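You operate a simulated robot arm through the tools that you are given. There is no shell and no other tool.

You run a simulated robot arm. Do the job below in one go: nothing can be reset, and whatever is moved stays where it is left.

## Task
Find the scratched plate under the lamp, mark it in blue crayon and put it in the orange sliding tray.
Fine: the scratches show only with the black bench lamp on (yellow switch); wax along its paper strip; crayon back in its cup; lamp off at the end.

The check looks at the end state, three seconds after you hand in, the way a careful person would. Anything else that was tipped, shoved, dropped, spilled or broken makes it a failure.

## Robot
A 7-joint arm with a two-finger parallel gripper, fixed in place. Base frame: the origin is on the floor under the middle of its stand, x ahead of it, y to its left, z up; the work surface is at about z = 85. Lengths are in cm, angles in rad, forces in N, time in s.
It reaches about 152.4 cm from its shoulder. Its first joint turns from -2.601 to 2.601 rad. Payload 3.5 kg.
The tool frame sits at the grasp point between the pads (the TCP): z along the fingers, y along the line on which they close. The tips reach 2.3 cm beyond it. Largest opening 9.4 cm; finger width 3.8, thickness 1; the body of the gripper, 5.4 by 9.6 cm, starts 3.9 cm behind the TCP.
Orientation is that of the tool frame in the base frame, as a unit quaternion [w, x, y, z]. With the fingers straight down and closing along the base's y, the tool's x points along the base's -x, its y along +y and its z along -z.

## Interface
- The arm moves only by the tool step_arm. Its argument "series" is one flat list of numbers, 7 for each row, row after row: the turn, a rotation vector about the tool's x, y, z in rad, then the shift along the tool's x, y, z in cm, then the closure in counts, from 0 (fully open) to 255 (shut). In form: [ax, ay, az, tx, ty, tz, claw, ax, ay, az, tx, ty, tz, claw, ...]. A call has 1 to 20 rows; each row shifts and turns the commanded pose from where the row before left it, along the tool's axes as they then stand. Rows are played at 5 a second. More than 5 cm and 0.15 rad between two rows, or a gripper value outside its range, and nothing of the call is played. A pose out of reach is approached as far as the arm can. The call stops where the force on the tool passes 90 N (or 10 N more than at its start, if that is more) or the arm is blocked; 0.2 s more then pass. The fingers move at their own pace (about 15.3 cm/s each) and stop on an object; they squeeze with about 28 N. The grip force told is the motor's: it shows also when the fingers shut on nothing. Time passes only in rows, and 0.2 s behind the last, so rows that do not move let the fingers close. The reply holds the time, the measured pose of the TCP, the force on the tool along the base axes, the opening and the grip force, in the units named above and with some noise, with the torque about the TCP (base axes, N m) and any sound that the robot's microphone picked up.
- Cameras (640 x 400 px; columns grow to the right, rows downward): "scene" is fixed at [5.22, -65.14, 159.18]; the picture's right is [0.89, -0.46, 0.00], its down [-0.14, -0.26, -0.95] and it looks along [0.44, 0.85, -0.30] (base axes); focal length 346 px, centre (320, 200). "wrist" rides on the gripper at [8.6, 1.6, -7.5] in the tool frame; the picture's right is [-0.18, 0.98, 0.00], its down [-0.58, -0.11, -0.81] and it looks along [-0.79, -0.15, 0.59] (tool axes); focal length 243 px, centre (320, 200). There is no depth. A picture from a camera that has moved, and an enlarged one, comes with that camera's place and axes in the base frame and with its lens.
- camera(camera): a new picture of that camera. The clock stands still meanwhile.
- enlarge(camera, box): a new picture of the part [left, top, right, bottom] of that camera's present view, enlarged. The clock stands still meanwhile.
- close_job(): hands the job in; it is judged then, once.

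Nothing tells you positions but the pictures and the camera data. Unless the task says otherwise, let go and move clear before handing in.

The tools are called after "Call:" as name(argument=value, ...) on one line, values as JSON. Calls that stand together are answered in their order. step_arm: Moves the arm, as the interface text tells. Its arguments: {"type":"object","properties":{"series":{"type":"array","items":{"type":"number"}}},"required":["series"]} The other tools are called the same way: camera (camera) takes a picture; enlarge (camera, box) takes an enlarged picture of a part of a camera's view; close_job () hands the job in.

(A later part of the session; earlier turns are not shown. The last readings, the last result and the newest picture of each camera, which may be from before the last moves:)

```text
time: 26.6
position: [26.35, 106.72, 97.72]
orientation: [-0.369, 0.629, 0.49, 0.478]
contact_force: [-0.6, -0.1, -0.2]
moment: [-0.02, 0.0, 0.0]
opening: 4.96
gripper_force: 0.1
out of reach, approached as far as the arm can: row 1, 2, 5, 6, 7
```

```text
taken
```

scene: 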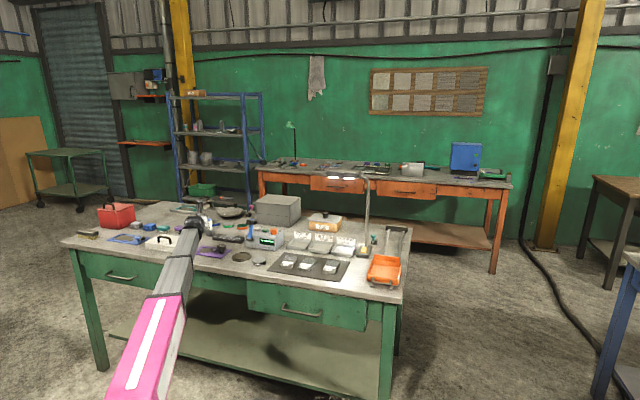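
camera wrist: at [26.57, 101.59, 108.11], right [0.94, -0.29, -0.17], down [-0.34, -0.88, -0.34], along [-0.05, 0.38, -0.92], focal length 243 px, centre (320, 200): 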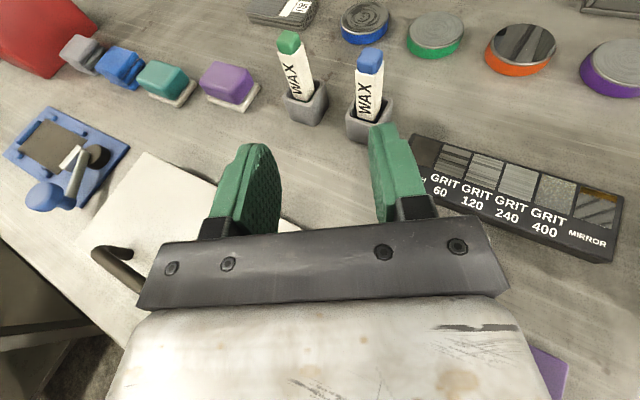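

The yaw toward 58° was refused in this roll direction (heading stays ~76°), which would put the fingers ~30° off the crayon's flat faces. I back off and up, and try reaching the rolled attitude from the other side instead.

Call:
step_arm(series=[0, 0, 0, 1.85, 0, -3.28, 120, 0, 0, 0, 1.85, 0, -3.28, 120, 0, 0, 0, 1.85, 0, -3.28, 120, 0, 0, -0.1434, 0, 0, 0, 120, 0, 0, -0.1434, 0, 0, 0, 120, 0, 0, -0.1434, 0, 0, 0, 120, 0, 0, -0.1434, 0, 0, 0, 120, 0, 0, -0.1434, 0, 0, 0, 120, 0, 0, -0.1434, 0, 0, 0, 120, 0, 0, -0.1434, 0, 0, 0, 120, 0, 0, -0.1434, 0, 0, 0, 120, 0, 0, -0.1434, 0, 0, 0, 120, 0, 0, -0.1434, 0, 0, 0, 120, 0, 0, -0.1434, 0, 0, 0, 120])

Call:
step_arm(series=[0, 0, -0.1434, 0, 0, 0, 120, 0, 0, -0.1434, 0, 0, 0, 120, 0, 0, -0.1434, 0, 0, 0, 120, 0, 0, -0.1434, 0, 0, 0, 120, 0, 0, -0.1434, 0, 0, 0, 120, 0, 0, -0.1434, 0, 0, 0, 120, 0, 0, -0.1434, 0, 0, 0, 120, 0, 0, -0.1434, 0, 0, 0, 120, 0, 0, -0.1434, 0, 0, 0, 120, 0, 0, -0.1434, 0, 0, 0, 120, 0, 0, -0.1434, 0, 0, 0, 120])

```text
time: 29.6
position: [26.34, 98.59, 105.58]
orientation: [0.087, 0.106, 0.791, 0.596]
contact_force: [0.4, -0.1, -0.2]
moment: [0.01, 0.01, -0.01]
opening: 4.98
gripper_force: 0.1
out of reach, approached as far as the arm can: row 1, 2, 3
```

```text
time: 32.0
position: [26.42, 98.54, 105.57]
orientation: [0.485, -0.487, 0.632, 0.358]
contact_force: [0.4, 0.4, 0.1]
moment: [-0.03, -0.01, 0.0]
opening: 4.98
gripper_force: 0.2
```

Back at the unrolled attitude; I continue rolling the other way.

Call:
step_arm(series=[0, 0, -0.1434, 0, 0, 0, 120, 0, 0, -0.1434, 0, 0, 0, 120, 0, 0, -0.1434, 0, 0, 0, 120, 0, 0, -0.1434, 0, 0, 0, 120, 0, 0, -0.1434, 0, 0, 0, 120, 0, 0, -0.1434, 0, 0, 0, 120, 0, 0, -0.1434, 0, 0, 0, 120, 0, 0, -0.1434, 0, 0, 0, 120, 0, 0, -0.1434, 0, 0, 0, 120, 0, 0, -0.1434, 0, 0, 0, 120, 0, 0, -0.1434, 0, 0, 0, 120])

Call:
step_arm(series=[0, 0, -0.1434, 0, 0, 0, 120, 0, 0, -0.1434, 0, 0, 0, 120, 0, 0, -0.1434, 0, 0, 0, 120, 0, 0, -0.1434, 0, 0, 0, 120, 0, 0, -0.1434, 0, 0, 0, 120, 0, 0, -0.1434, 0, 0, 0, 120, 0, 0, -0.1434, 0, 0, 0, 120, 0, 0, -0.1434, 0, 0, 0, 120, 0, 0, -0.1434, 0, 0, 0, 120, 0, 0, -0.1434, 0, 0, 0, 120, 0, 0, -0.1434, 0, 0, 0, 120])

```text
time: 34.4
position: [26.29, 98.51, 105.4]
orientation: [-0.595, 0.792, -0.1, 0.091]
contact_force: [-0.1, 0.1, 0.3]
moment: [-0.01, -0.02, 0.01]
opening: 4.97
gripper_force: 0.1
```

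```text
time: 36.8
position: [21.99, 99.89, 105.09]
orientation: [-0.344, 0.642, 0.469, 0.499]
contact_force: [0.6, 0.2, -0.2]
moment: [-0.04, -0.01, 0.01]
opening: 4.97
gripper_force: 0.0
out of reach, approached as far as the arm can: row 10, 11
```

This side also touches a limit near the end, but yaw may now go the other way. I test a yaw toward the bench-aligned heading in free air.

Call:
step_arm(series=[-0.112, -0.003, 0.0307, 0, 0, 0, 120, -0.112, -0.003, 0.0307, 0, 0, 0, 120, -0.112, -0.003, 0.0307, 0, 0, 0, 120])

Call:
camera(camera="wrist")

```text
time: 37.6
position: [21.96, 99.95, 105.04]
orientation: [-0.252, 0.715, 0.35, 0.551]
contact_force: [0.0, 0.5, 0.6]
moment: [0.0, -0.02, 0.01]
opening: 4.98
gripper_force: 0.0
```

```text
taken
camera wrist: at [19.95, 95.14, 115.42], right [0.74, -0.66, -0.15], down [-0.66, -0.66, -0.35], along [0.13, 0.36, -0.92], focal length 243 px, centre (320, 200)
```

wrist: 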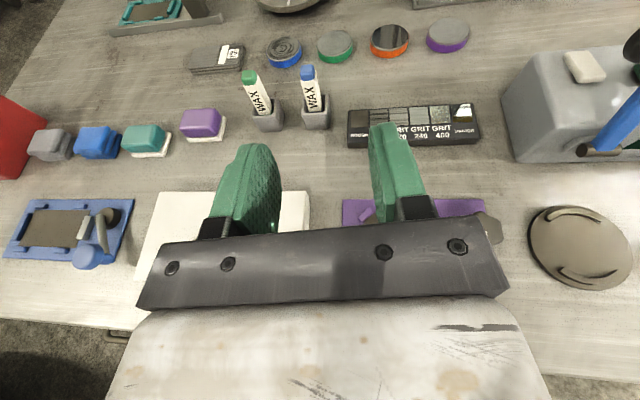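

Now the rolled attitude with heading ~51° is reached, well aligned with the cups; the blue crayon is upright at about [32.9, 116.8]. I lower to a pre-grasp 8 cm short of it, at 70° pitch.

Call:
step_arm(series=[0, -0.0785, 0, 0, 0, 0, 120, 0, 0, 0.027, 0, 0, 0, 120, 0, 0, 0, -1.51, -0.615, 3.8625, 120, 0, 0, 0, -1.51, -0.615, 3.8625, 120, 0, 0, 0, -1.51, -0.615, 3.8625, 120, 0, 0, 0, -1.51, -0.615, 3.8625, 120])

Call:
camera(camera="wrist")

Call:
enlarge(camera="scene", box=[130, 180, 260, 270])

```text
time: 39.0
position: [28.04, 111.22, 94.05]
orientation: [-0.247, 0.74, 0.35, 0.519]
contact_force: [-1.0, -0.4, -0.4]
moment: [0.02, 0.03, 0.01]
opening: 4.96
gripper_force: 0.0
```

```text
taken
camera wrist: at [26.58, 106.89, 104.79], right [0.72, -0.67, -0.17], down [-0.69, -0.67, -0.27], along [0.07, 0.32, -0.95], focal length 243 px, centre (320, 200)
```

wrist: 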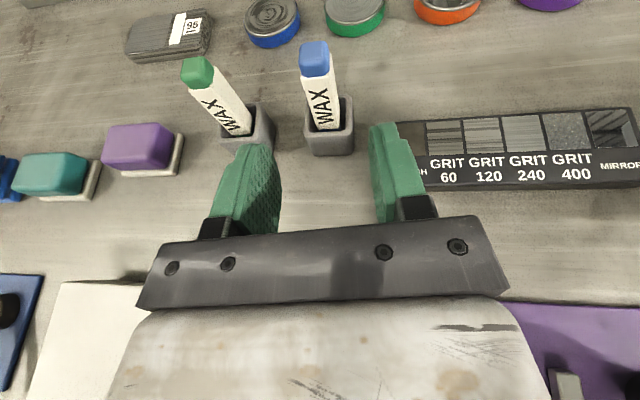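

```text
4.44 times, centred on (195, 225) of scene
camera zoom: at [5.22, -65.14, 159.18], right [0.89, -0.46, 0.0], down [-0.14, -0.26, -0.95], along [0.44, 0.85, -0.3], focal length 1536 px, centre (876, 89)
```

zoom: 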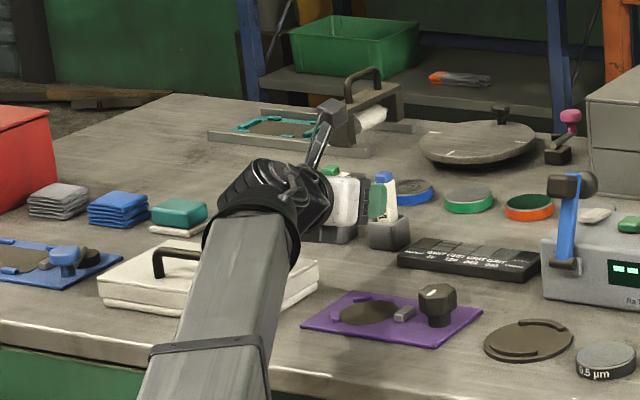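

The crayon lies right on the tool's axis, about 7.6 cm ahead, with clear room beside the green one. I advance in small rows and check before closing.

Call:
step_arm(series=[0, 0, 0, -0.05, 0, 1.9, 120, 0, 0, 0, -0.05, 0, 1.9, 120, 0, 0, 0, -0.05, 0, 1.9, 120, 0, 0, 0, -0.05, 0, 1.9, 120])

Call:
camera(camera="wrist")

Call:
enlarge(camera="scene", box=[170, 190, 250, 255])

```text
time: 40.0
position: [32.34, 116.61, 91.33]
orientation: [-0.246, 0.74, 0.35, 0.519]
contact_force: [-0.2, -0.8, 0.3]
moment: [0.01, -0.01, -0.03]
opening: 4.99
gripper_force: 0.0
```

```text
taken
camera wrist: at [31.02, 112.36, 101.94], right [0.72, -0.67, -0.17], down [-0.69, -0.67, -0.27], along [0.07, 0.32, -0.95], focal length 243 px, centre (320, 200)
```

wrist: 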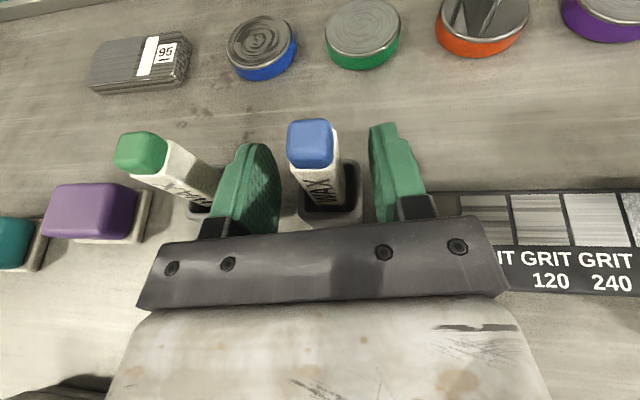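

```text
6.15 times, centred on (210, 222) of scene
camera zoom: at [5.22, -65.14, 159.18], right [0.89, -0.46, 0.0], down [-0.14, -0.26, -0.95], along [0.44, 0.85, -0.3], focal length 2127 px, centre (997, 62)
```

zoom: 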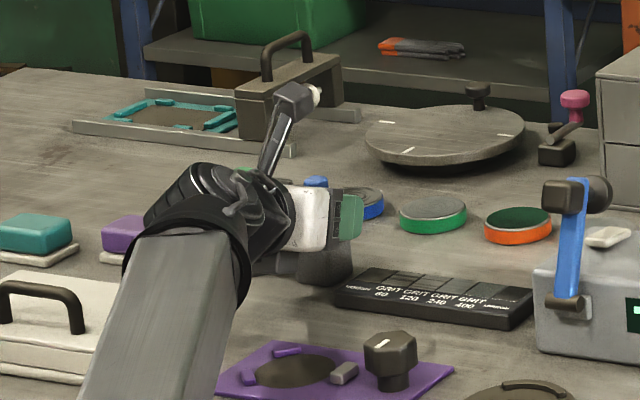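

The crayon sits centred between the pads with the fingers above the cup rim. I close gradually.

Call:
step_arm(series=[0, 0, 0, 0, 0, 0, 150, 0, 0, 0, 0, 0, 0, 170, 0, 0, 0, 0, 0, 0, 185, 0, 0, 0, 0, 0, 0, 195, 0, 0, 0, 0, 0, 0, 205, 0, 0, 0, 0, 0, 0, 215, 0, 0, 0, 0, 0, 0, 255, 0, 0, 0, 0, 0, 0, 255])

Call:
camera(camera="wrist")

```text
time: 41.8
position: [32.46, 116.46, 91.38]
orientation: [-0.247, 0.74, 0.351, 0.518]
contact_force: [-0.4, 0.4, -0.1]
moment: [-0.02, -0.02, 0.0]
opening: 1.74
gripper_force: 27.8
```

```text
taken
camera wrist: at [31.03, 112.32, 101.97], right [0.72, -0.67, -0.17], down [-0.69, -0.67, -0.27], along [0.07, 0.32, -0.95], focal length 243 px, centre (320, 200)
```

wrist: 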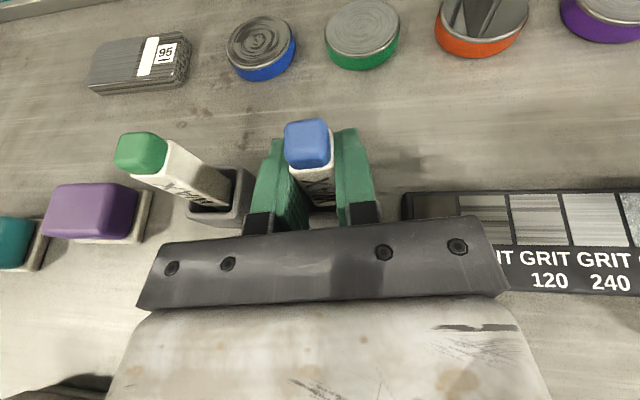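

Gripped at 1.74 cm. I lift straight up and check that the cup stays and what the lower end looks like.

Call:
step_arm(series=[0, 0, 0, 0.941, 0, -0.34, 255, 0, 0, 0, 0.941, 0, -0.34, 255, 0, 0, 0, 1.882, 0, -0.68, 255, 0, 0, 0, 1.882, 0, -0.68, 255, 0, 0, 0, 2.823, 0, -1.02, 255])

Call:
camera(camera="wrist")

Call:
enlarge(camera="scene", box=[170, 180, 250, 245])

```text
time: 43.0
position: [32.34, 116.59, 100.35]
orientation: [-0.246, 0.741, 0.35, 0.518]
contact_force: [-0.2, -0.9, -0.3]
moment: [0.03, 0.0, 0.02]
opening: 1.71
gripper_force: 28.3
```

```text
taken
camera wrist: at [30.98, 112.36, 110.95], right [0.72, -0.67, -0.17], down [-0.69, -0.67, -0.27], along [0.06, 0.32, -0.95], focal length 243 px, centre (320, 200)
```

wrist: 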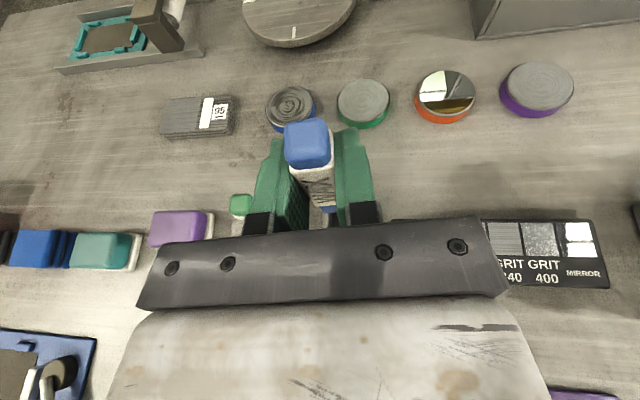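

```text
6.15 times, centred on (210, 212) of scene
camera zoom: at [5.22, -65.14, 159.18], right [0.89, -0.46, 0.0], down [-0.14, -0.26, -0.95], along [0.44, 0.85, -0.3], focal length 2127 px, centre (997, 123)
```

zoom: 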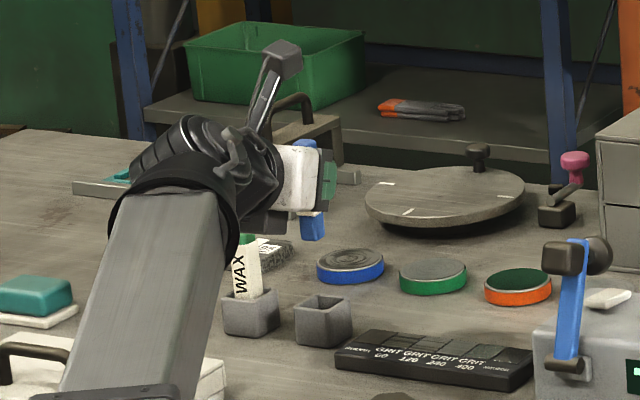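

The cup stayed put and is empty; the crayon's lower end is blue as well. I zoom on it to see which end is the wax tip.

Call:
enlarge(camera="scene", box=[200, 192, 230, 216])

Call:
enlarge(camera="wrist", box=[240, 100, 400, 230])

```text
16.00 times, centred on (215, 204) of scene
camera zoom: at [5.22, -65.14, 159.18], right [0.89, -0.46, 0.0], down [-0.14, -0.26, -0.95], along [0.44, 0.85, -0.3], focal length 5530 px, centre (2000, 136)
```

zoom: 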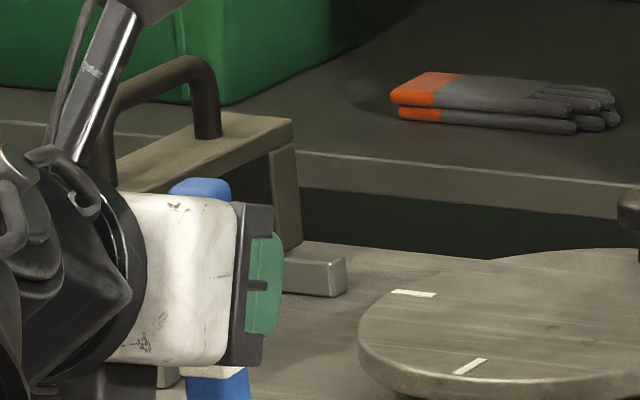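

```text
3.08 times, centred on (320, 165) of wrist
camera zoom: at [30.98, 112.36, 110.95], right [0.72, -0.67, -0.17], down [-0.69, -0.67, -0.27], along [0.06, 0.32, -0.95], focal length 746 px, centre (320, 308)
```

zoom: 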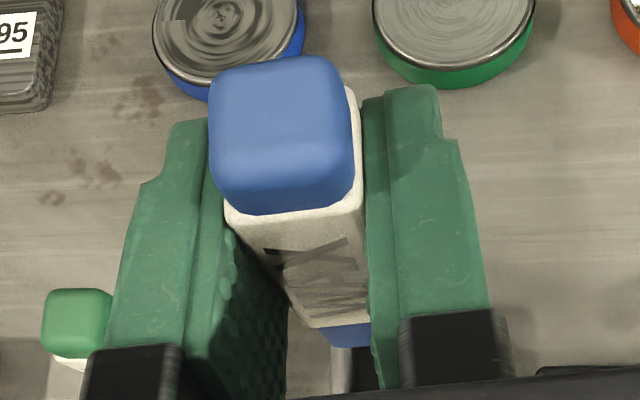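

Call:
enlarge(camera="scene", box=[200, 200, 230, 224])

```text
16.00 times, centred on (215, 212) of scene
camera zoom: at [5.22, -65.14, 159.18], right [0.89, -0.46, 0.0], down [-0.14, -0.26, -0.95], along [0.44, 0.85, -0.3], focal length 5530 px, centre (2000, 8)
```

zoom: 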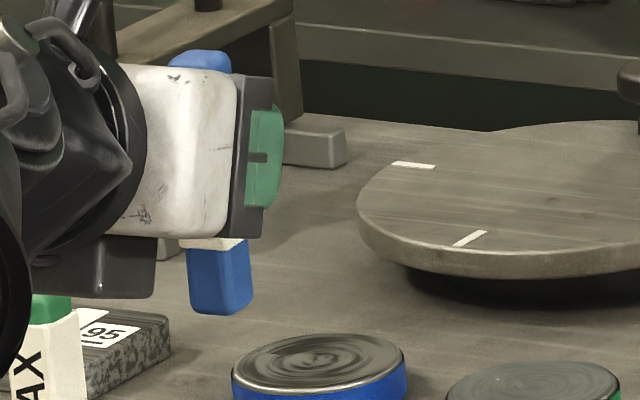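

Both ends show wax; the lower end has about 2 cm of bare wax (paper peeled back), so it is the working tip and points down already — no flip needed. I raise the crayon, retreat clear of the Ra lever, and turn the heading with the arm.

Call:
step_arm(series=[0, 0, 0, 3.29, 0, -1.19, 255, 0, 0, 0, 3.29, 0, -1.19, 255, 0, 0, 0, -1.27, 1.944, -3.51, 255, 0, 0, 0, -1.27, 1.944, -3.51, 255, 0, 0, 0, -1.27, 1.944, -3.51, 255, 0, 0, 0, -1.27, 1.944, -3.51, 255, 0, 0, 0, -1.27, 1.944, -3.51, 255, -0.1012, 0, 0.0366, 0, 0, 0, 255, -0.1012, 0, 0.0366, 0, 0, 0, 255])

Call:
camera(camera="wrist")

```text
time: 45.0
position: [28.1, 96.01, 107.36]
orientation: [-0.189, 0.773, 0.269, 0.542]
contact_force: [0.4, -0.4, -0.6]
moment: [0.02, 0.03, 0.04]
opening: 1.74
gripper_force: 28.1
```

```text
taken
camera wrist: at [25.91, 92.19, 118.06], right [0.56, -0.81, -0.17], down [-0.82, -0.51, -0.27], along [0.13, 0.29, -0.95], focal length 243 px, centre (320, 200)
```

wrist: 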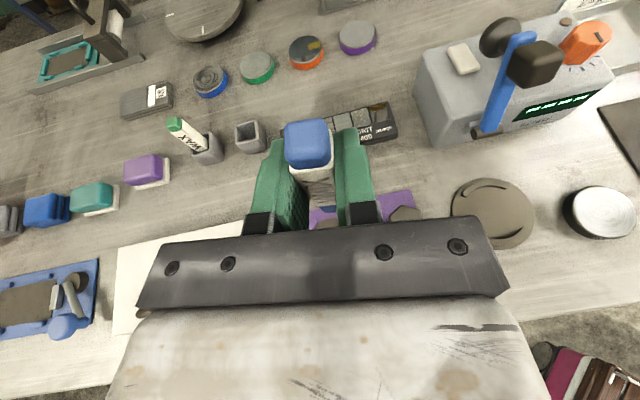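

The route is clear. I swing across at z ≈ 107, turning a bit more, to a point above plate 57.

Call:
step_arm(series=[0, 0, 0, 0.078, 4.72, 0.216, 255, 0, 0, 0, 0.078, 4.72, 0.216, 255, 0, 0, 0, 0.078, 4.72, 0.216, 255, 0, 0, 0, 0.078, 4.72, 0.216, 255, 0, 0, 0, 0.078, 4.72, 0.216, 255, -0.1012, 0, 0.0366, 0, 0, 0, 255, -0.1012, 0, 0.0366, 0, 0, 0, 255, 0, 0, 0, -0.5225, 4.5575, 1.5, 255, 0, 0, 0, -0.5225, 4.5575, 1.5, 255, 0, 0, 0, -0.5225, 4.5575, 1.5, 255, 0, 0, 0, -0.5225, 4.5575, 1.5, 255])

Call:
camera(camera="wrist")

Call:
enlarge(camera="scene", box=[250, 200, 370, 290])

```text
time: 47.4
position: [56.21, 64.03, 103.31]
orientation: [-0.131, 0.797, 0.186, 0.559]
contact_force: [-0.4, 1.1, -0.1]
moment: [0.02, 0.0, 0.0]
opening: 1.69
gripper_force: 27.6
```

```text
taken
camera wrist: at [53.23, 60.63, 113.93], right [0.38, -0.91, -0.17], down [-0.91, -0.32, -0.27], along [0.19, 0.26, -0.95], focal length 243 px, centre (320, 200)
```

wrist: 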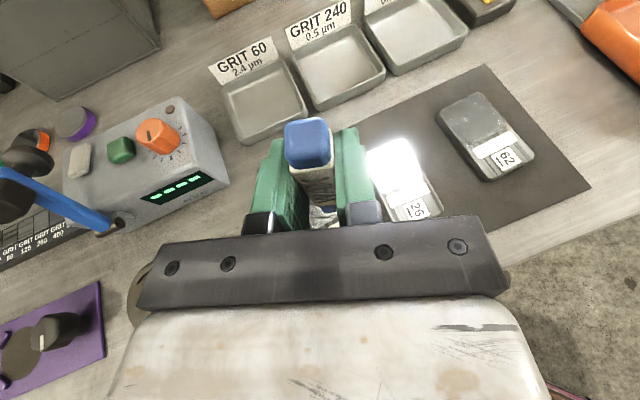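

```text
4.44 times, centred on (310, 245) of scene
camera zoom: at [5.22, -65.14, 159.18], right [0.89, -0.46, 0.0], down [-0.14, -0.26, -0.95], along [0.44, 0.85, -0.3], focal length 1536 px, centre (364, 0)
```

zoom: 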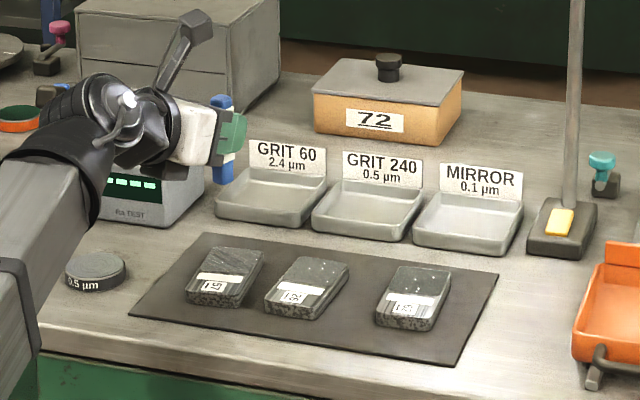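

The crayon is above the plate area and the scene view is unobstructed. I zoom on plate 57 to measure its strip and on the crayon for the tip position.

Call:
enlarge(camera="scene", box=[280, 246, 320, 276])

Call:
enlarge(camera="scene", box=[280, 210, 320, 250])

```text
13.33 times, centred on (300, 261) of scene
camera zoom: at [5.22, -65.14, 159.18], right [0.89, -0.46, 0.0], down [-0.14, -0.26, -0.95], along [0.44, 0.85, -0.3], focal length 4608 px, centre (587, -613)
```

zoom: 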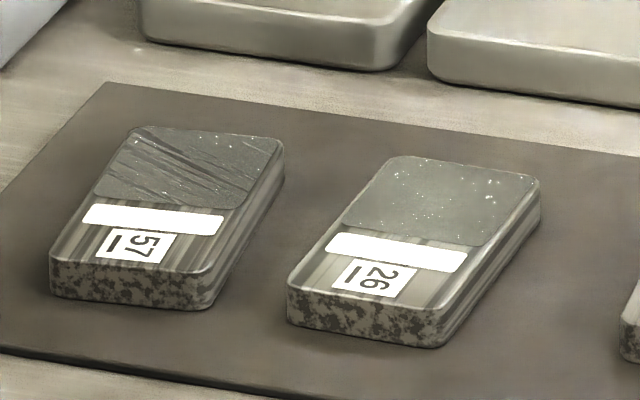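

```text
10.00 times, centred on (300, 230) of scene
camera zoom: at [5.22, -65.14, 159.18], right [0.89, -0.46, 0.0], down [-0.14, -0.26, -0.95], along [0.44, 0.85, -0.3], focal length 3456 px, centre (520, -100)
```

zoom: 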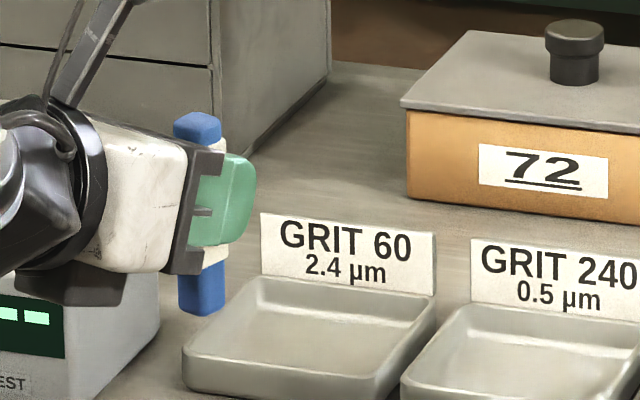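

The plate is thin (strip top about z 86.5, strip centre ≈ [56.4, 64.9], ~4.6 cm long along the bench direction); the crayon tip hangs about 5.4 cm below the TCP. I lower to about 2 cm above the strip and compare in the scene view.

Call:
step_arm(series=[0, 0, 0, -2.93, -0.153, 1.127, 255, 0, 0, 0, -2.93, -0.153, 1.127, 255, 0, 0, 0, -2.93, -0.153, 1.127, 255])

Call:
enlarge(camera="scene", box=[280, 240, 320, 270])

Call:
camera(camera="wrist")

```text
time: 48.2
position: [56.14, 64.54, 93.86]
orientation: [-0.13, 0.798, 0.184, 0.559]
contact_force: [0.3, 0.0, -0.8]
moment: [0.03, 0.02, -0.02]
opening: 1.71
gripper_force: 28.2
```

```text
13.33 times, centred on (300, 255) of scene
camera zoom: at [5.22, -65.14, 159.18], right [0.89, -0.46, 0.0], down [-0.14, -0.26, -0.95], along [0.44, 0.85, -0.3], focal length 4608 px, centre (587, -533)
```

zoom: 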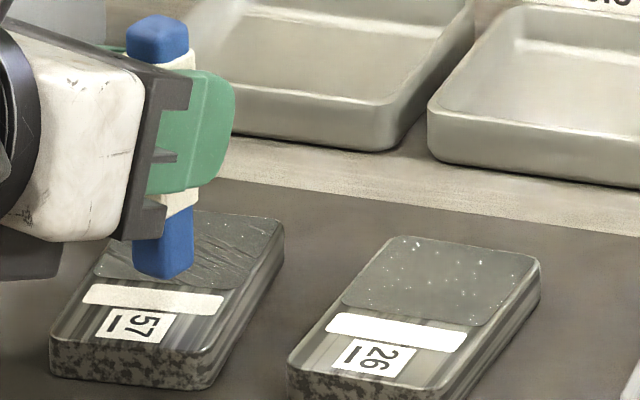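

```text
taken
camera wrist: at [53.17, 61.08, 104.46], right [0.38, -0.91, -0.17], down [-0.91, -0.32, -0.27], along [0.19, 0.26, -0.95], focal length 243 px, centre (320, 200)
```

wrist: 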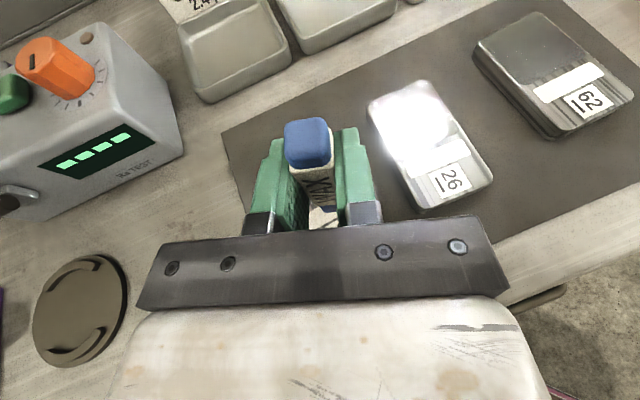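

In this view the tip is nearly over the strip with roughly 1.2 cm of gap by my calibration. I lower another 0.7 cm and look again before touching.

Call:
step_arm(series=[0, 0, 0, -0.329, 0, 0.12, 255, 0, 0, 0, -0.329, 0, 0.12, 255])

Call:
enlarge(camera="scene", box=[285, 248, 309, 266])

Call:
enlarge(camera="wrist", box=[270, 150, 370, 230])

```text
time: 48.8
position: [56.11, 64.4, 93.09]
orientation: [-0.13, 0.797, 0.185, 0.559]
contact_force: [-0.6, -0.5, -0.4]
moment: [0.02, -0.02, 0.02]
opening: 1.69
gripper_force: 28.2
```

```text
16.00 times, centred on (297, 257) of scene
camera zoom: at [5.22, -65.14, 159.18], right [0.89, -0.46, 0.0], down [-0.14, -0.26, -0.95], along [0.44, 0.85, -0.3], focal length 5530 px, centre (688, -712)
```

zoom: 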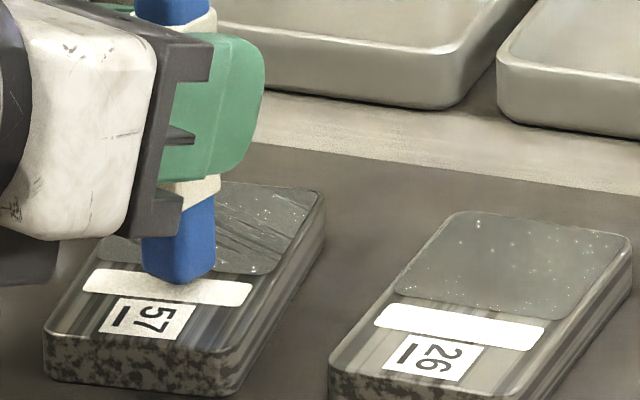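

```text
5.00 times, centred on (320, 190) of wrist
camera zoom: at [53.13, 61.13, 103.81], right [0.38, -0.91, -0.17], down [-0.91, -0.32, -0.27], along [0.19, 0.26, -0.95], focal length 1213 px, centre (320, 250)
```

zoom: 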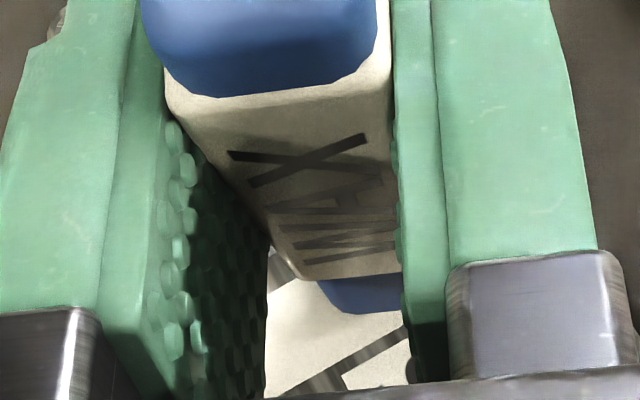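

The close wrist zoom shows the white strip just under the tip; the tip sits a few millimetres too far from me and near mid-length. I shift it toward the strip's centre line and to the right end, still hovering, then look again.

Call:
step_arm(series=[0, 0, 0, 0.09, 0.815, 0.1, 255, 0, 0, 0, 0.09, 0.815, 0.1, 255])

Call:
enlarge(camera="scene", box=[285, 250, 309, 268])

Call:
enlarge(camera="wrist", box=[270, 150, 370, 230])

```text
time: 49.4
position: [57.09, 63.18, 93.28]
orientation: [-0.129, 0.797, 0.184, 0.56]
contact_force: [0.6, -0.4, -0.5]
moment: [0.0, -0.01, -0.01]
opening: 1.68
gripper_force: 28.1
```

```text
16.00 times, centred on (297, 259) of scene
camera zoom: at [5.22, -65.14, 159.18], right [0.89, -0.46, 0.0], down [-0.14, -0.26, -0.95], along [0.44, 0.85, -0.3], focal length 5530 px, centre (688, -744)
```

zoom: 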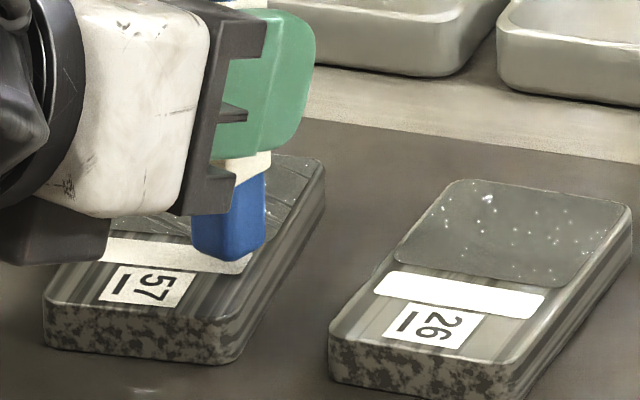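

```text
5.00 times, centred on (320, 190) of wrist
camera zoom: at [54.07, 59.79, 103.92], right [0.38, -0.91, -0.17], down [-0.91, -0.32, -0.27], along [0.19, 0.26, -0.95], focal length 1213 px, centre (320, 250)
```

zoom: 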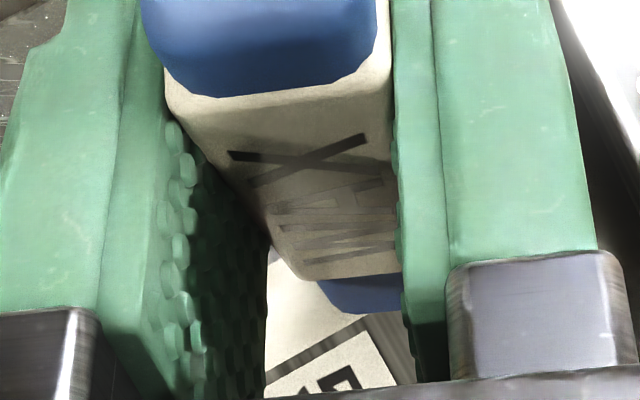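

Both views now put the tip on the strip's centre line, about 0.6 cm from its right end. I nudge 0.2 cm further right and descend in tiny steps, watching the force.

Call:
step_arm(series=[0, 0, 0, 0.0, 0.18, 0.04, 255, 0, 0, 0, -0.094, 0, 0.034, 255, 0, 0, 0, -0.094, 0, 0.034, 255, 0, 0, 0, -0.094, 0, 0.034, 255])

Call:
step_arm(series=[0, 0, 0, -0.094, 0, 0.034, 255])

Call:
step_arm(series=[0, 0, 0, -0.094, 0, 0.034, 255])

```text
time: 50.4
position: [57.18, 62.94, 93.0]
orientation: [-0.13, 0.797, 0.185, 0.559]
contact_force: [-0.1, 0.4, 0.1]
moment: [-0.02, 0.02, -0.01]
opening: 1.72
gripper_force: 27.5
```

```text
time: 50.8
position: [57.09, 62.95, 92.84]
orientation: [-0.13, 0.798, 0.185, 0.559]
contact_force: [0.2, -0.3, -0.3]
moment: [0.0, 0.0, 0.01]
opening: 1.71
gripper_force: 27.6
```

```text
time: 51.2
position: [57.17, 63.02, 92.79]
orientation: [-0.129, 0.797, 0.184, 0.56]
contact_force: [-0.6, 0.9, -0.4]
moment: [-0.02, 0.0, 0.02]
opening: 1.73
gripper_force: 28.0
```

Call:
enlarge(camera="scene", box=[287, 252, 307, 267])

Call:
enlarge(camera="wrist", box=[290, 180, 350, 230])

```text
16.00 times, centred on (297, 260) of scene
camera zoom: at [5.22, -65.14, 159.18], right [0.89, -0.46, 0.0], down [-0.14, -0.26, -0.95], along [0.44, 0.85, -0.3], focal length 5530 px, centre (688, -752)
```

zoom: 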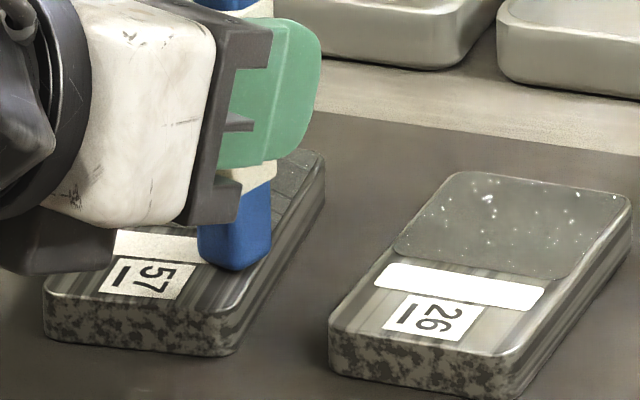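

```text
8.00 times, centred on (320, 205) of wrist
camera zoom: at [54.18, 59.67, 103.44], right [0.38, -0.91, -0.17], down [-0.91, -0.32, -0.27], along [0.19, 0.26, -0.95], focal length 1941 px, centre (320, 160)
```

zoom: 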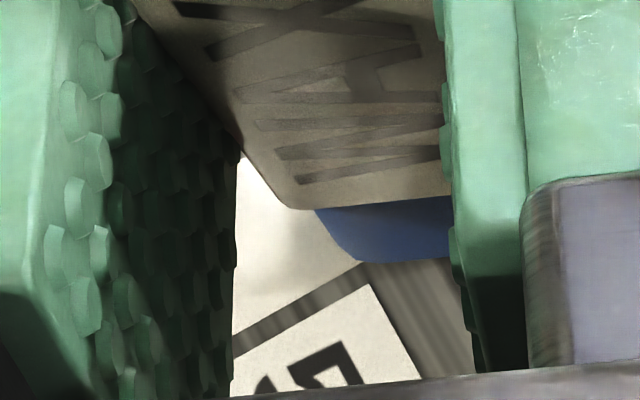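

No contact yet; the tip is just above the strip. I continue down by 1 mm steps.

Call:
step_arm(series=[0, 0, 0, -0.094, 0, 0.034, 255])

Call:
step_arm(series=[0, 0, 0, -0.094, 0, 0.034, 255])

Call:
step_arm(series=[0, 0, 0, -0.094, 0, 0.034, 255])

```text
time: 51.6
position: [57.11, 63.01, 92.63]
orientation: [-0.13, 0.797, 0.184, 0.56]
contact_force: [1.5, -0.5, 7.0]
moment: [0.03, -0.1, -0.04]
opening: 1.73
gripper_force: 27.7
```

```text
time: 52.0
position: [57.18, 63.0, 92.71]
orientation: [-0.13, 0.797, 0.185, 0.56]
contact_force: [1.9, -1.4, 19.1]
moment: [0.02, -0.25, -0.01]
opening: 1.71
gripper_force: 28.0
```

```text
time: 52.4
position: [57.24, 63.0, 92.59]
orientation: [-0.13, 0.797, 0.184, 0.56]
contact_force: [1.5, -0.5, 22.7]
moment: [0.06, -0.25, 0.02]
opening: 1.75
gripper_force: 28.0
```

Contact as predicted (z ≈ 92.7), but the force grew to 22 N; I ease off to a light touch before stroking.

Call:
step_arm(series=[0, 0, 0, 0.141, 0, -0.051, 255])

Call:
enlarge(camera="scene", box=[287, 252, 307, 267])

Call:
enlarge(camera="wrist", box=[290, 180, 350, 230])

```text
time: 52.8
position: [57.16, 62.96, 92.57]
orientation: [-0.129, 0.798, 0.184, 0.559]
contact_force: [2.6, 1.3, 6.5]
moment: [0.13, -0.22, 0.04]
opening: 1.71
gripper_force: 28.2
```

```text
16.00 times, centred on (297, 260) of scene
camera zoom: at [5.22, -65.14, 159.18], right [0.89, -0.46, 0.0], down [-0.14, -0.26, -0.95], along [0.44, 0.85, -0.3], focal length 5530 px, centre (688, -752)
```

zoom: 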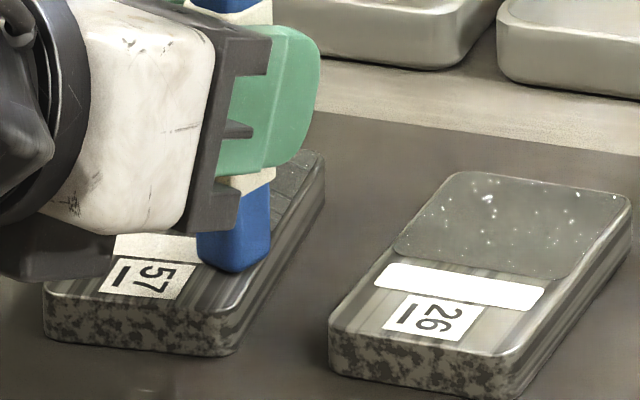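

```text
8.00 times, centred on (320, 205) of wrist
camera zoom: at [54.17, 59.68, 103.24], right [0.37, -0.91, -0.17], down [-0.91, -0.32, -0.27], along [0.19, 0.26, -0.95], focal length 1941 px, centre (320, 160)
```

zoom: 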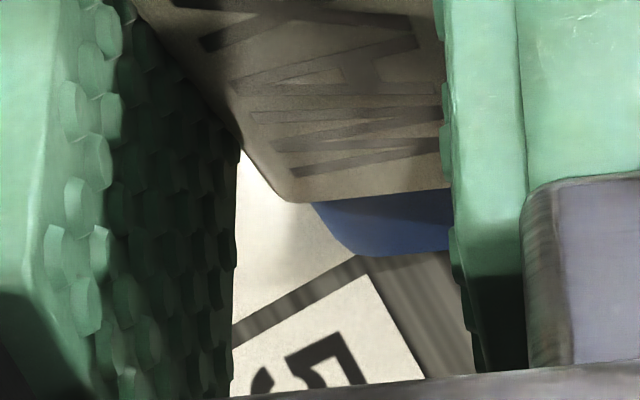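

The tip rests on the strip with ~6 N, about 0.5 cm from the right end. I stroke 1 cm along the strip and check for wax and that the plate does not slide.

Call:
step_arm(series=[0, 0, 0, -0.0347, -0.228, -0.0959, 255, 0, 0, 0, -0.0347, -0.228, -0.0959, 255, 0, 0, 0, -0.0347, -0.228, -0.0959, 255, 0, 0, 0, -0.0347, -0.228, -0.0959, 255])

Call:
enlarge(camera="scene", box=[287, 252, 307, 267])

Call:
enlarge(camera="wrist", box=[290, 180, 350, 230])

```text
time: 53.8
position: [56.3, 63.58, 92.64]
orientation: [-0.129, 0.798, 0.183, 0.559]
contact_force: [-0.6, 0.8, -0.4]
moment: [0.01, 0.01, 0.03]
opening: 1.76
gripper_force: 28.0
```

```text
16.00 times, centred on (297, 260) of scene
camera zoom: at [5.22, -65.14, 159.18], right [0.89, -0.46, 0.0], down [-0.14, -0.26, -0.95], along [0.44, 0.85, -0.3], focal length 5530 px, centre (688, -752)
```

zoom: 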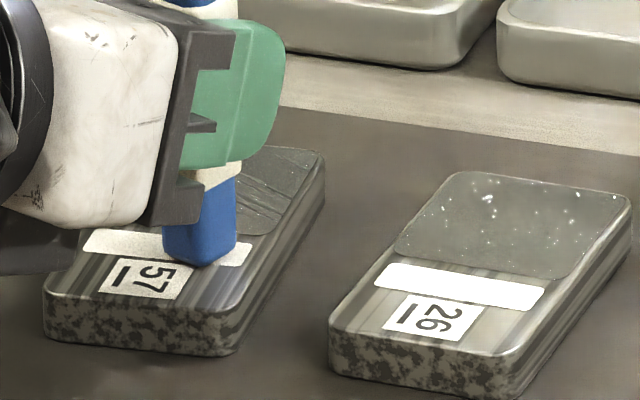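

```text
8.00 times, centred on (320, 205) of wrist
camera zoom: at [53.39, 60.3, 103.32], right [0.37, -0.91, -0.17], down [-0.91, -0.32, -0.27], along [0.19, 0.26, -0.95], focal length 1941 px, centre (320, 160)
```

zoom: 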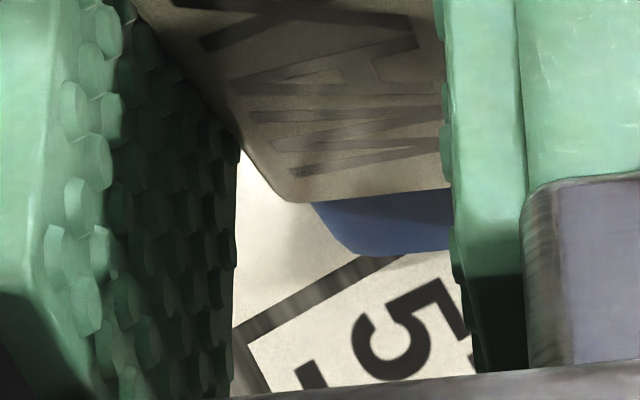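

Contact was lost during the stroke (force back to zero). I lower slightly to regain a light contact here.

Call:
step_arm(series=[0, 0, 0, -0.094, 0, 0.034, 255])

Call:
step_arm(series=[0, 0, 0, -0.047, 0, 0.017, 255])

```text
time: 54.2
position: [56.4, 63.75, 92.61]
orientation: [-0.13, 0.798, 0.185, 0.559]
contact_force: [-0.4, 0.3, -0.2]
moment: [-0.01, 0.0, 0.0]
opening: 1.68
gripper_force: 27.8
```

```text
time: 54.6
position: [56.4, 63.56, 92.46]
orientation: [-0.13, 0.798, 0.185, 0.559]
contact_force: [0.4, -1.1, 6.0]
moment: [0.01, -0.03, 0.01]
opening: 1.74
gripper_force: 27.8
```

Light contact (6 N) again. I stroke back to the right end and read the force.

Call:
step_arm(series=[0, 0, 0, 0.0347, 0.228, 0.0959, 255, 0, 0, 0, 0.0347, 0.228, 0.0959, 255, 0, 0, 0, 0.0347, 0.228, 0.0959, 255, 0, 0, 0, 0.0347, 0.228, 0.0959, 255])

Call:
enlarge(camera="scene", box=[287, 252, 307, 267])

```text
time: 55.6
position: [57.08, 62.92, 92.41]
orientation: [-0.13, 0.797, 0.185, 0.56]
contact_force: [-4.0, 2.8, 13.8]
moment: [0.22, 0.15, 0.03]
opening: 1.72
gripper_force: 28.5
```

```text
16.00 times, centred on (297, 260) of scene
camera zoom: at [5.22, -65.14, 159.18], right [0.89, -0.46, 0.0], down [-0.14, -0.26, -0.95], along [0.44, 0.85, -0.3], focal length 5530 px, centre (688, -752)
```

zoom: 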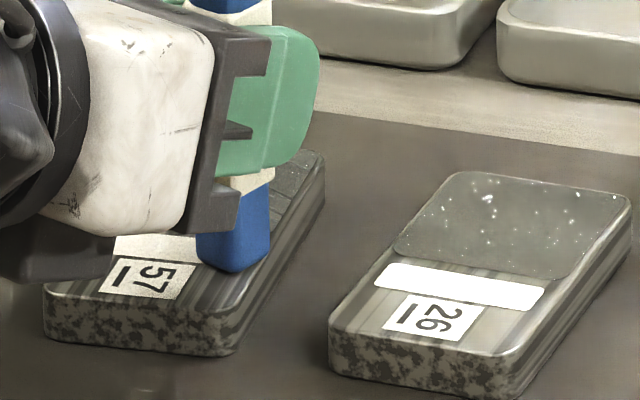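

There is friction and 14 N at the right end, so the surface reads slightly sloped. I now stroke left 2 cm with a small downward bias to keep contact, then check.

Call:
step_arm(series=[0, 0, 0, -0.048, -0.228, -0.091, 255, 0, 0, 0, -0.048, -0.228, -0.091, 255, 0, 0, 0, -0.048, -0.228, -0.091, 255, 0, 0, 0, -0.048, -0.228, -0.091, 255])

Call:
step_arm(series=[0, 0, 0, -0.048, -0.228, -0.091, 255, 0, 0, 0, -0.048, -0.228, -0.091, 255, 0, 0, 0, -0.048, -0.228, -0.091, 255, 0, 0, 0, -0.048, -0.228, -0.091, 255])

Call:
enlarge(camera="scene", box=[287, 252, 307, 267])

Call:
enlarge(camera="wrist", box=[290, 180, 350, 230])

```text
time: 56.6
position: [56.38, 63.6, 92.48]
orientation: [-0.129, 0.798, 0.184, 0.56]
contact_force: [6.5, -6.7, 21.0]
moment: [-0.24, -0.49, -0.04]
opening: 1.71
gripper_force: 28.5
```

```text
time: 57.6
position: [55.58, 64.18, 92.45]
orientation: [-0.13, 0.798, 0.185, 0.559]
contact_force: [5.1, -4.1, 22.6]
moment: [-0.19, -0.44, -0.04]
opening: 1.71
gripper_force: 28.2
```

```text
16.00 times, centred on (297, 260) of scene
camera zoom: at [5.22, -65.14, 159.18], right [0.89, -0.46, 0.0], down [-0.14, -0.26, -0.95], along [0.44, 0.85, -0.3], focal length 5530 px, centre (688, -752)
```

zoom: 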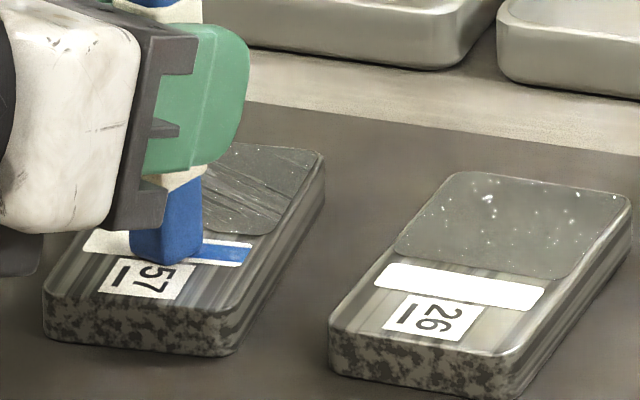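

```text
8.00 times, centred on (320, 205) of wrist
camera zoom: at [52.59, 60.93, 103.09], right [0.38, -0.91, -0.17], down [-0.91, -0.32, -0.27], along [0.19, 0.26, -0.95], focal length 1941 px, centre (320, 160)
```

zoom: 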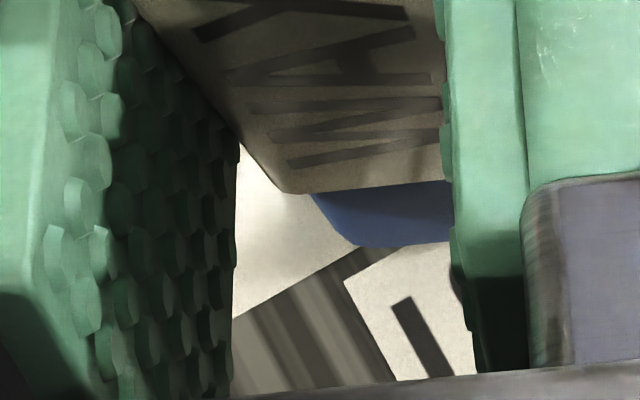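

The crayon leaves a blue line on the strip. I ease the pressure slightly and continue to the left end.

Call:
step_arm(series=[0, 0, 0, 0.0123, -0.228, -0.113, 255, 0, 0, 0, -0.0347, -0.228, -0.0959, 255, 0, 0, 0, -0.0347, -0.228, -0.0959, 255, 0, 0, 0, -0.0347, -0.228, -0.0959, 255])

Call:
enlarge(camera="scene", box=[287, 252, 307, 267])

```text
time: 58.6
position: [54.85, 64.87, 92.34]
orientation: [-0.13, 0.798, 0.184, 0.559]
contact_force: [1.3, -0.3, 4.7]
moment: [-0.04, -0.12, -0.01]
opening: 1.7
gripper_force: 28.5
```

```text
16.00 times, centred on (297, 260) of scene
camera zoom: at [5.22, -65.14, 159.18], right [0.89, -0.46, 0.0], down [-0.14, -0.26, -0.95], along [0.44, 0.85, -0.3], focal length 5530 px, centre (688, -752)
```

zoom: 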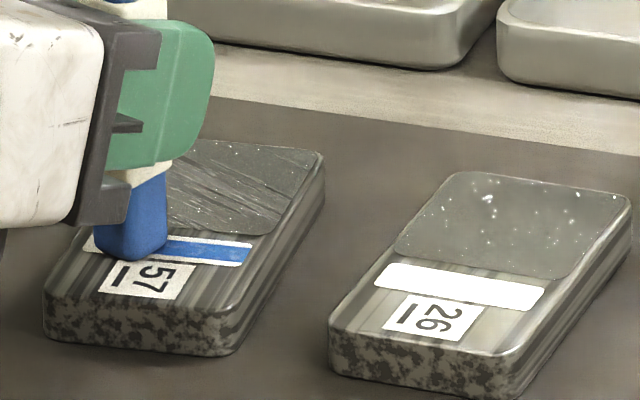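

The line runs along the strip's centre. I finish the last ~0.9 cm to the left end with slight downward bias.

Call:
step_arm(series=[0, 0, 0, -0.055, -0.205, -0.0777, 255, 0, 0, 0, -0.055, -0.205, -0.0777, 255, 0, 0, 0, -0.045, -0.205, -0.0813, 255, 0, 0, 0, -0.036, -0.205, -0.0845, 255])

Call:
enlarge(camera="scene", box=[285, 252, 305, 267])

```text
time: 59.6
position: [54.07, 65.46, 92.44]
orientation: [-0.13, 0.797, 0.185, 0.56]
contact_force: [5.1, -3.9, 14.9]
moment: [-0.14, -0.29, 0.01]
opening: 1.71
gripper_force: 27.2
```

```text
16.00 times, centred on (295, 260) of scene
camera zoom: at [5.22, -65.14, 159.18], right [0.89, -0.46, 0.0], down [-0.14, -0.26, -0.95], along [0.44, 0.85, -0.3], focal length 5530 px, centre (720, -752)
```

zoom: 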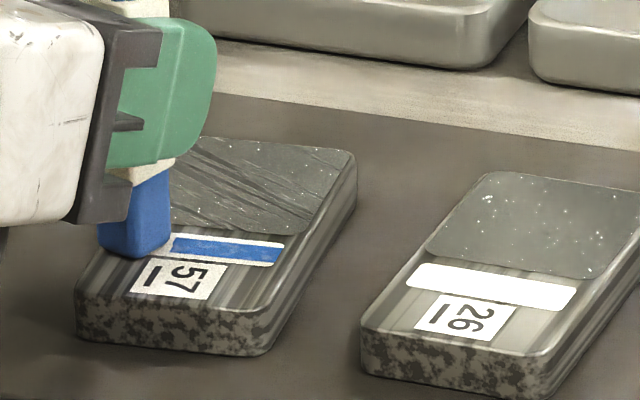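

The tip is now ~0.45 cm from the left end. I lift straight up and inspect the line.

Call:
step_arm(series=[0, 0, 0, 0.47, 0, -0.17, 255, 0, 0, 0, 1.41, 0, -0.51, 255, 0, 0, 0, 2.82, 0, -1.02, 255, 0, 0, 0, 2.82, 0, -1.02, 255])

Call:
enlarge(camera="scene", box=[285, 248, 313, 269])

Call:
camera(camera="wrist")

```text
time: 60.6
position: [54.12, 65.39, 100.3]
orientation: [-0.129, 0.798, 0.184, 0.559]
contact_force: [-0.4, 0.1, -0.6]
moment: [0.0, 0.02, 0.08]
opening: 1.7
gripper_force: 27.8
```

```text
16.00 times, centred on (299, 258) of scene
camera zoom: at [5.22, -65.14, 159.18], right [0.89, -0.46, 0.0], down [-0.14, -0.26, -0.95], along [0.44, 0.85, -0.3], focal length 5530 px, centre (656, -736)
```

zoom: 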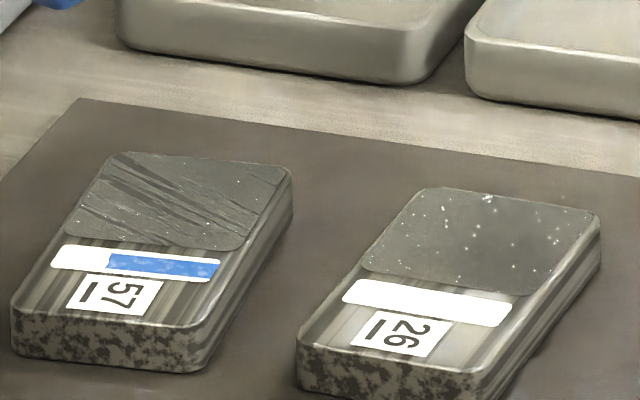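

```text
taken
camera wrist: at [51.16, 62.15, 111.1], right [0.38, -0.91, -0.17], down [-0.91, -0.32, -0.27], along [0.19, 0.26, -0.95], focal length 243 px, centre (320, 200)
```

wrist: 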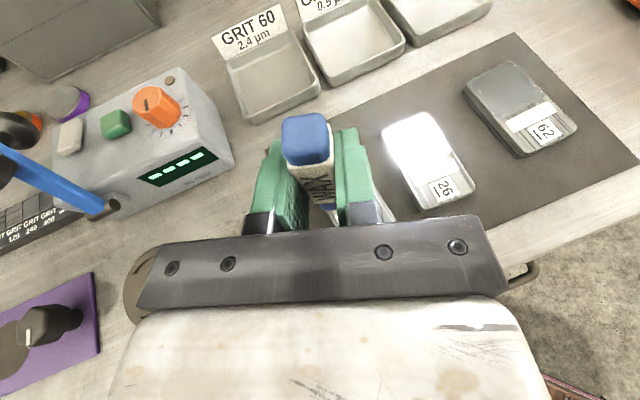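

The line covers the right two thirds; the left third is bare because the crayon leans slightly and touches with its right-hand edge. I go back down at the same place and extend the stroke about 1.3 cm further left so that edge reaches the strip's end.

Call:
step_arm(series=[0, 0, 0, -2.82, 0, 1.02, 255, 0, 0, 0, -2.82, 0, 1.02, 255, 0, 0, 0, -1.46, 0, 0.528, 255])

Call:
step_arm(series=[0, 0, 0, -0.188, 0, 0.068, 255])

Call:
step_arm(series=[0, 0, 0, -0.094, 0, 0.034, 255])

```text
time: 61.4
position: [54.15, 65.41, 92.9]
orientation: [-0.13, 0.798, 0.185, 0.559]
contact_force: [-0.2, -0.1, 0.4]
moment: [-0.01, 0.01, 0.0]
opening: 1.72
gripper_force: 28.6
```

```text
time: 61.8
position: [54.18, 65.46, 92.59]
orientation: [-0.13, 0.797, 0.185, 0.56]
contact_force: [-0.1, 0.7, -1.0]
moment: [0.0, 0.0, -0.04]
opening: 1.71
gripper_force: 28.3
```

```text
time: 62.2
position: [54.15, 65.55, 92.59]
orientation: [-0.13, 0.797, 0.185, 0.56]
contact_force: [0.1, 0.1, -0.2]
moment: [-0.04, 0.0, -0.01]
opening: 1.72
gripper_force: 27.9
```

Call:
step_arm(series=[0, 0, 0, -0.07, 0, 0.025, 255])

Call:
step_arm(series=[0, 0, 0, -0.07, 0, 0.025, 255])

```text
time: 62.6
position: [54.12, 65.48, 92.45]
orientation: [-0.129, 0.798, 0.183, 0.56]
contact_force: [-0.3, 1.2, -0.7]
moment: [0.0, -0.02, -0.01]
opening: 1.71
gripper_force: 28.1
```

```text
time: 63.0
position: [54.11, 65.48, 92.41]
orientation: [-0.129, 0.797, 0.184, 0.56]
contact_force: [-0.4, 0.6, 6.9]
moment: [-0.03, 0.05, 0.01]
opening: 1.72
gripper_force: 27.8
```

Contact at 7 N. I stroke left in short pieces, reading the force each time.

Call:
step_arm(series=[0, 0, 0, -0.0406, -0.205, -0.0845, 255, 0, 0, 0, -0.0406, -0.205, -0.0845, 255])

Call:
enlarge(camera="scene", box=[285, 248, 313, 269])

```text
time: 63.6
position: [53.83, 65.78, 92.46]
orientation: [-0.129, 0.798, 0.184, 0.56]
contact_force: [3.5, -3.2, 14.1]
moment: [-0.11, -0.32, -0.04]
opening: 1.71
gripper_force: 28.2
```

```text
16.00 times, centred on (299, 258) of scene
camera zoom: at [5.22, -65.14, 159.18], right [0.89, -0.46, 0.0], down [-0.14, -0.26, -0.95], along [0.44, 0.85, -0.3], focal length 5530 px, centre (656, -736)
```

zoom: 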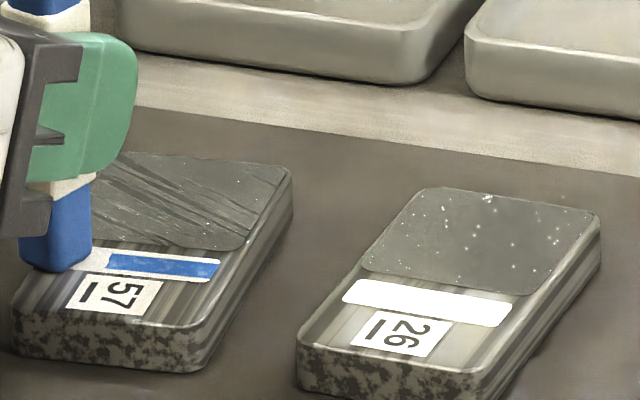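

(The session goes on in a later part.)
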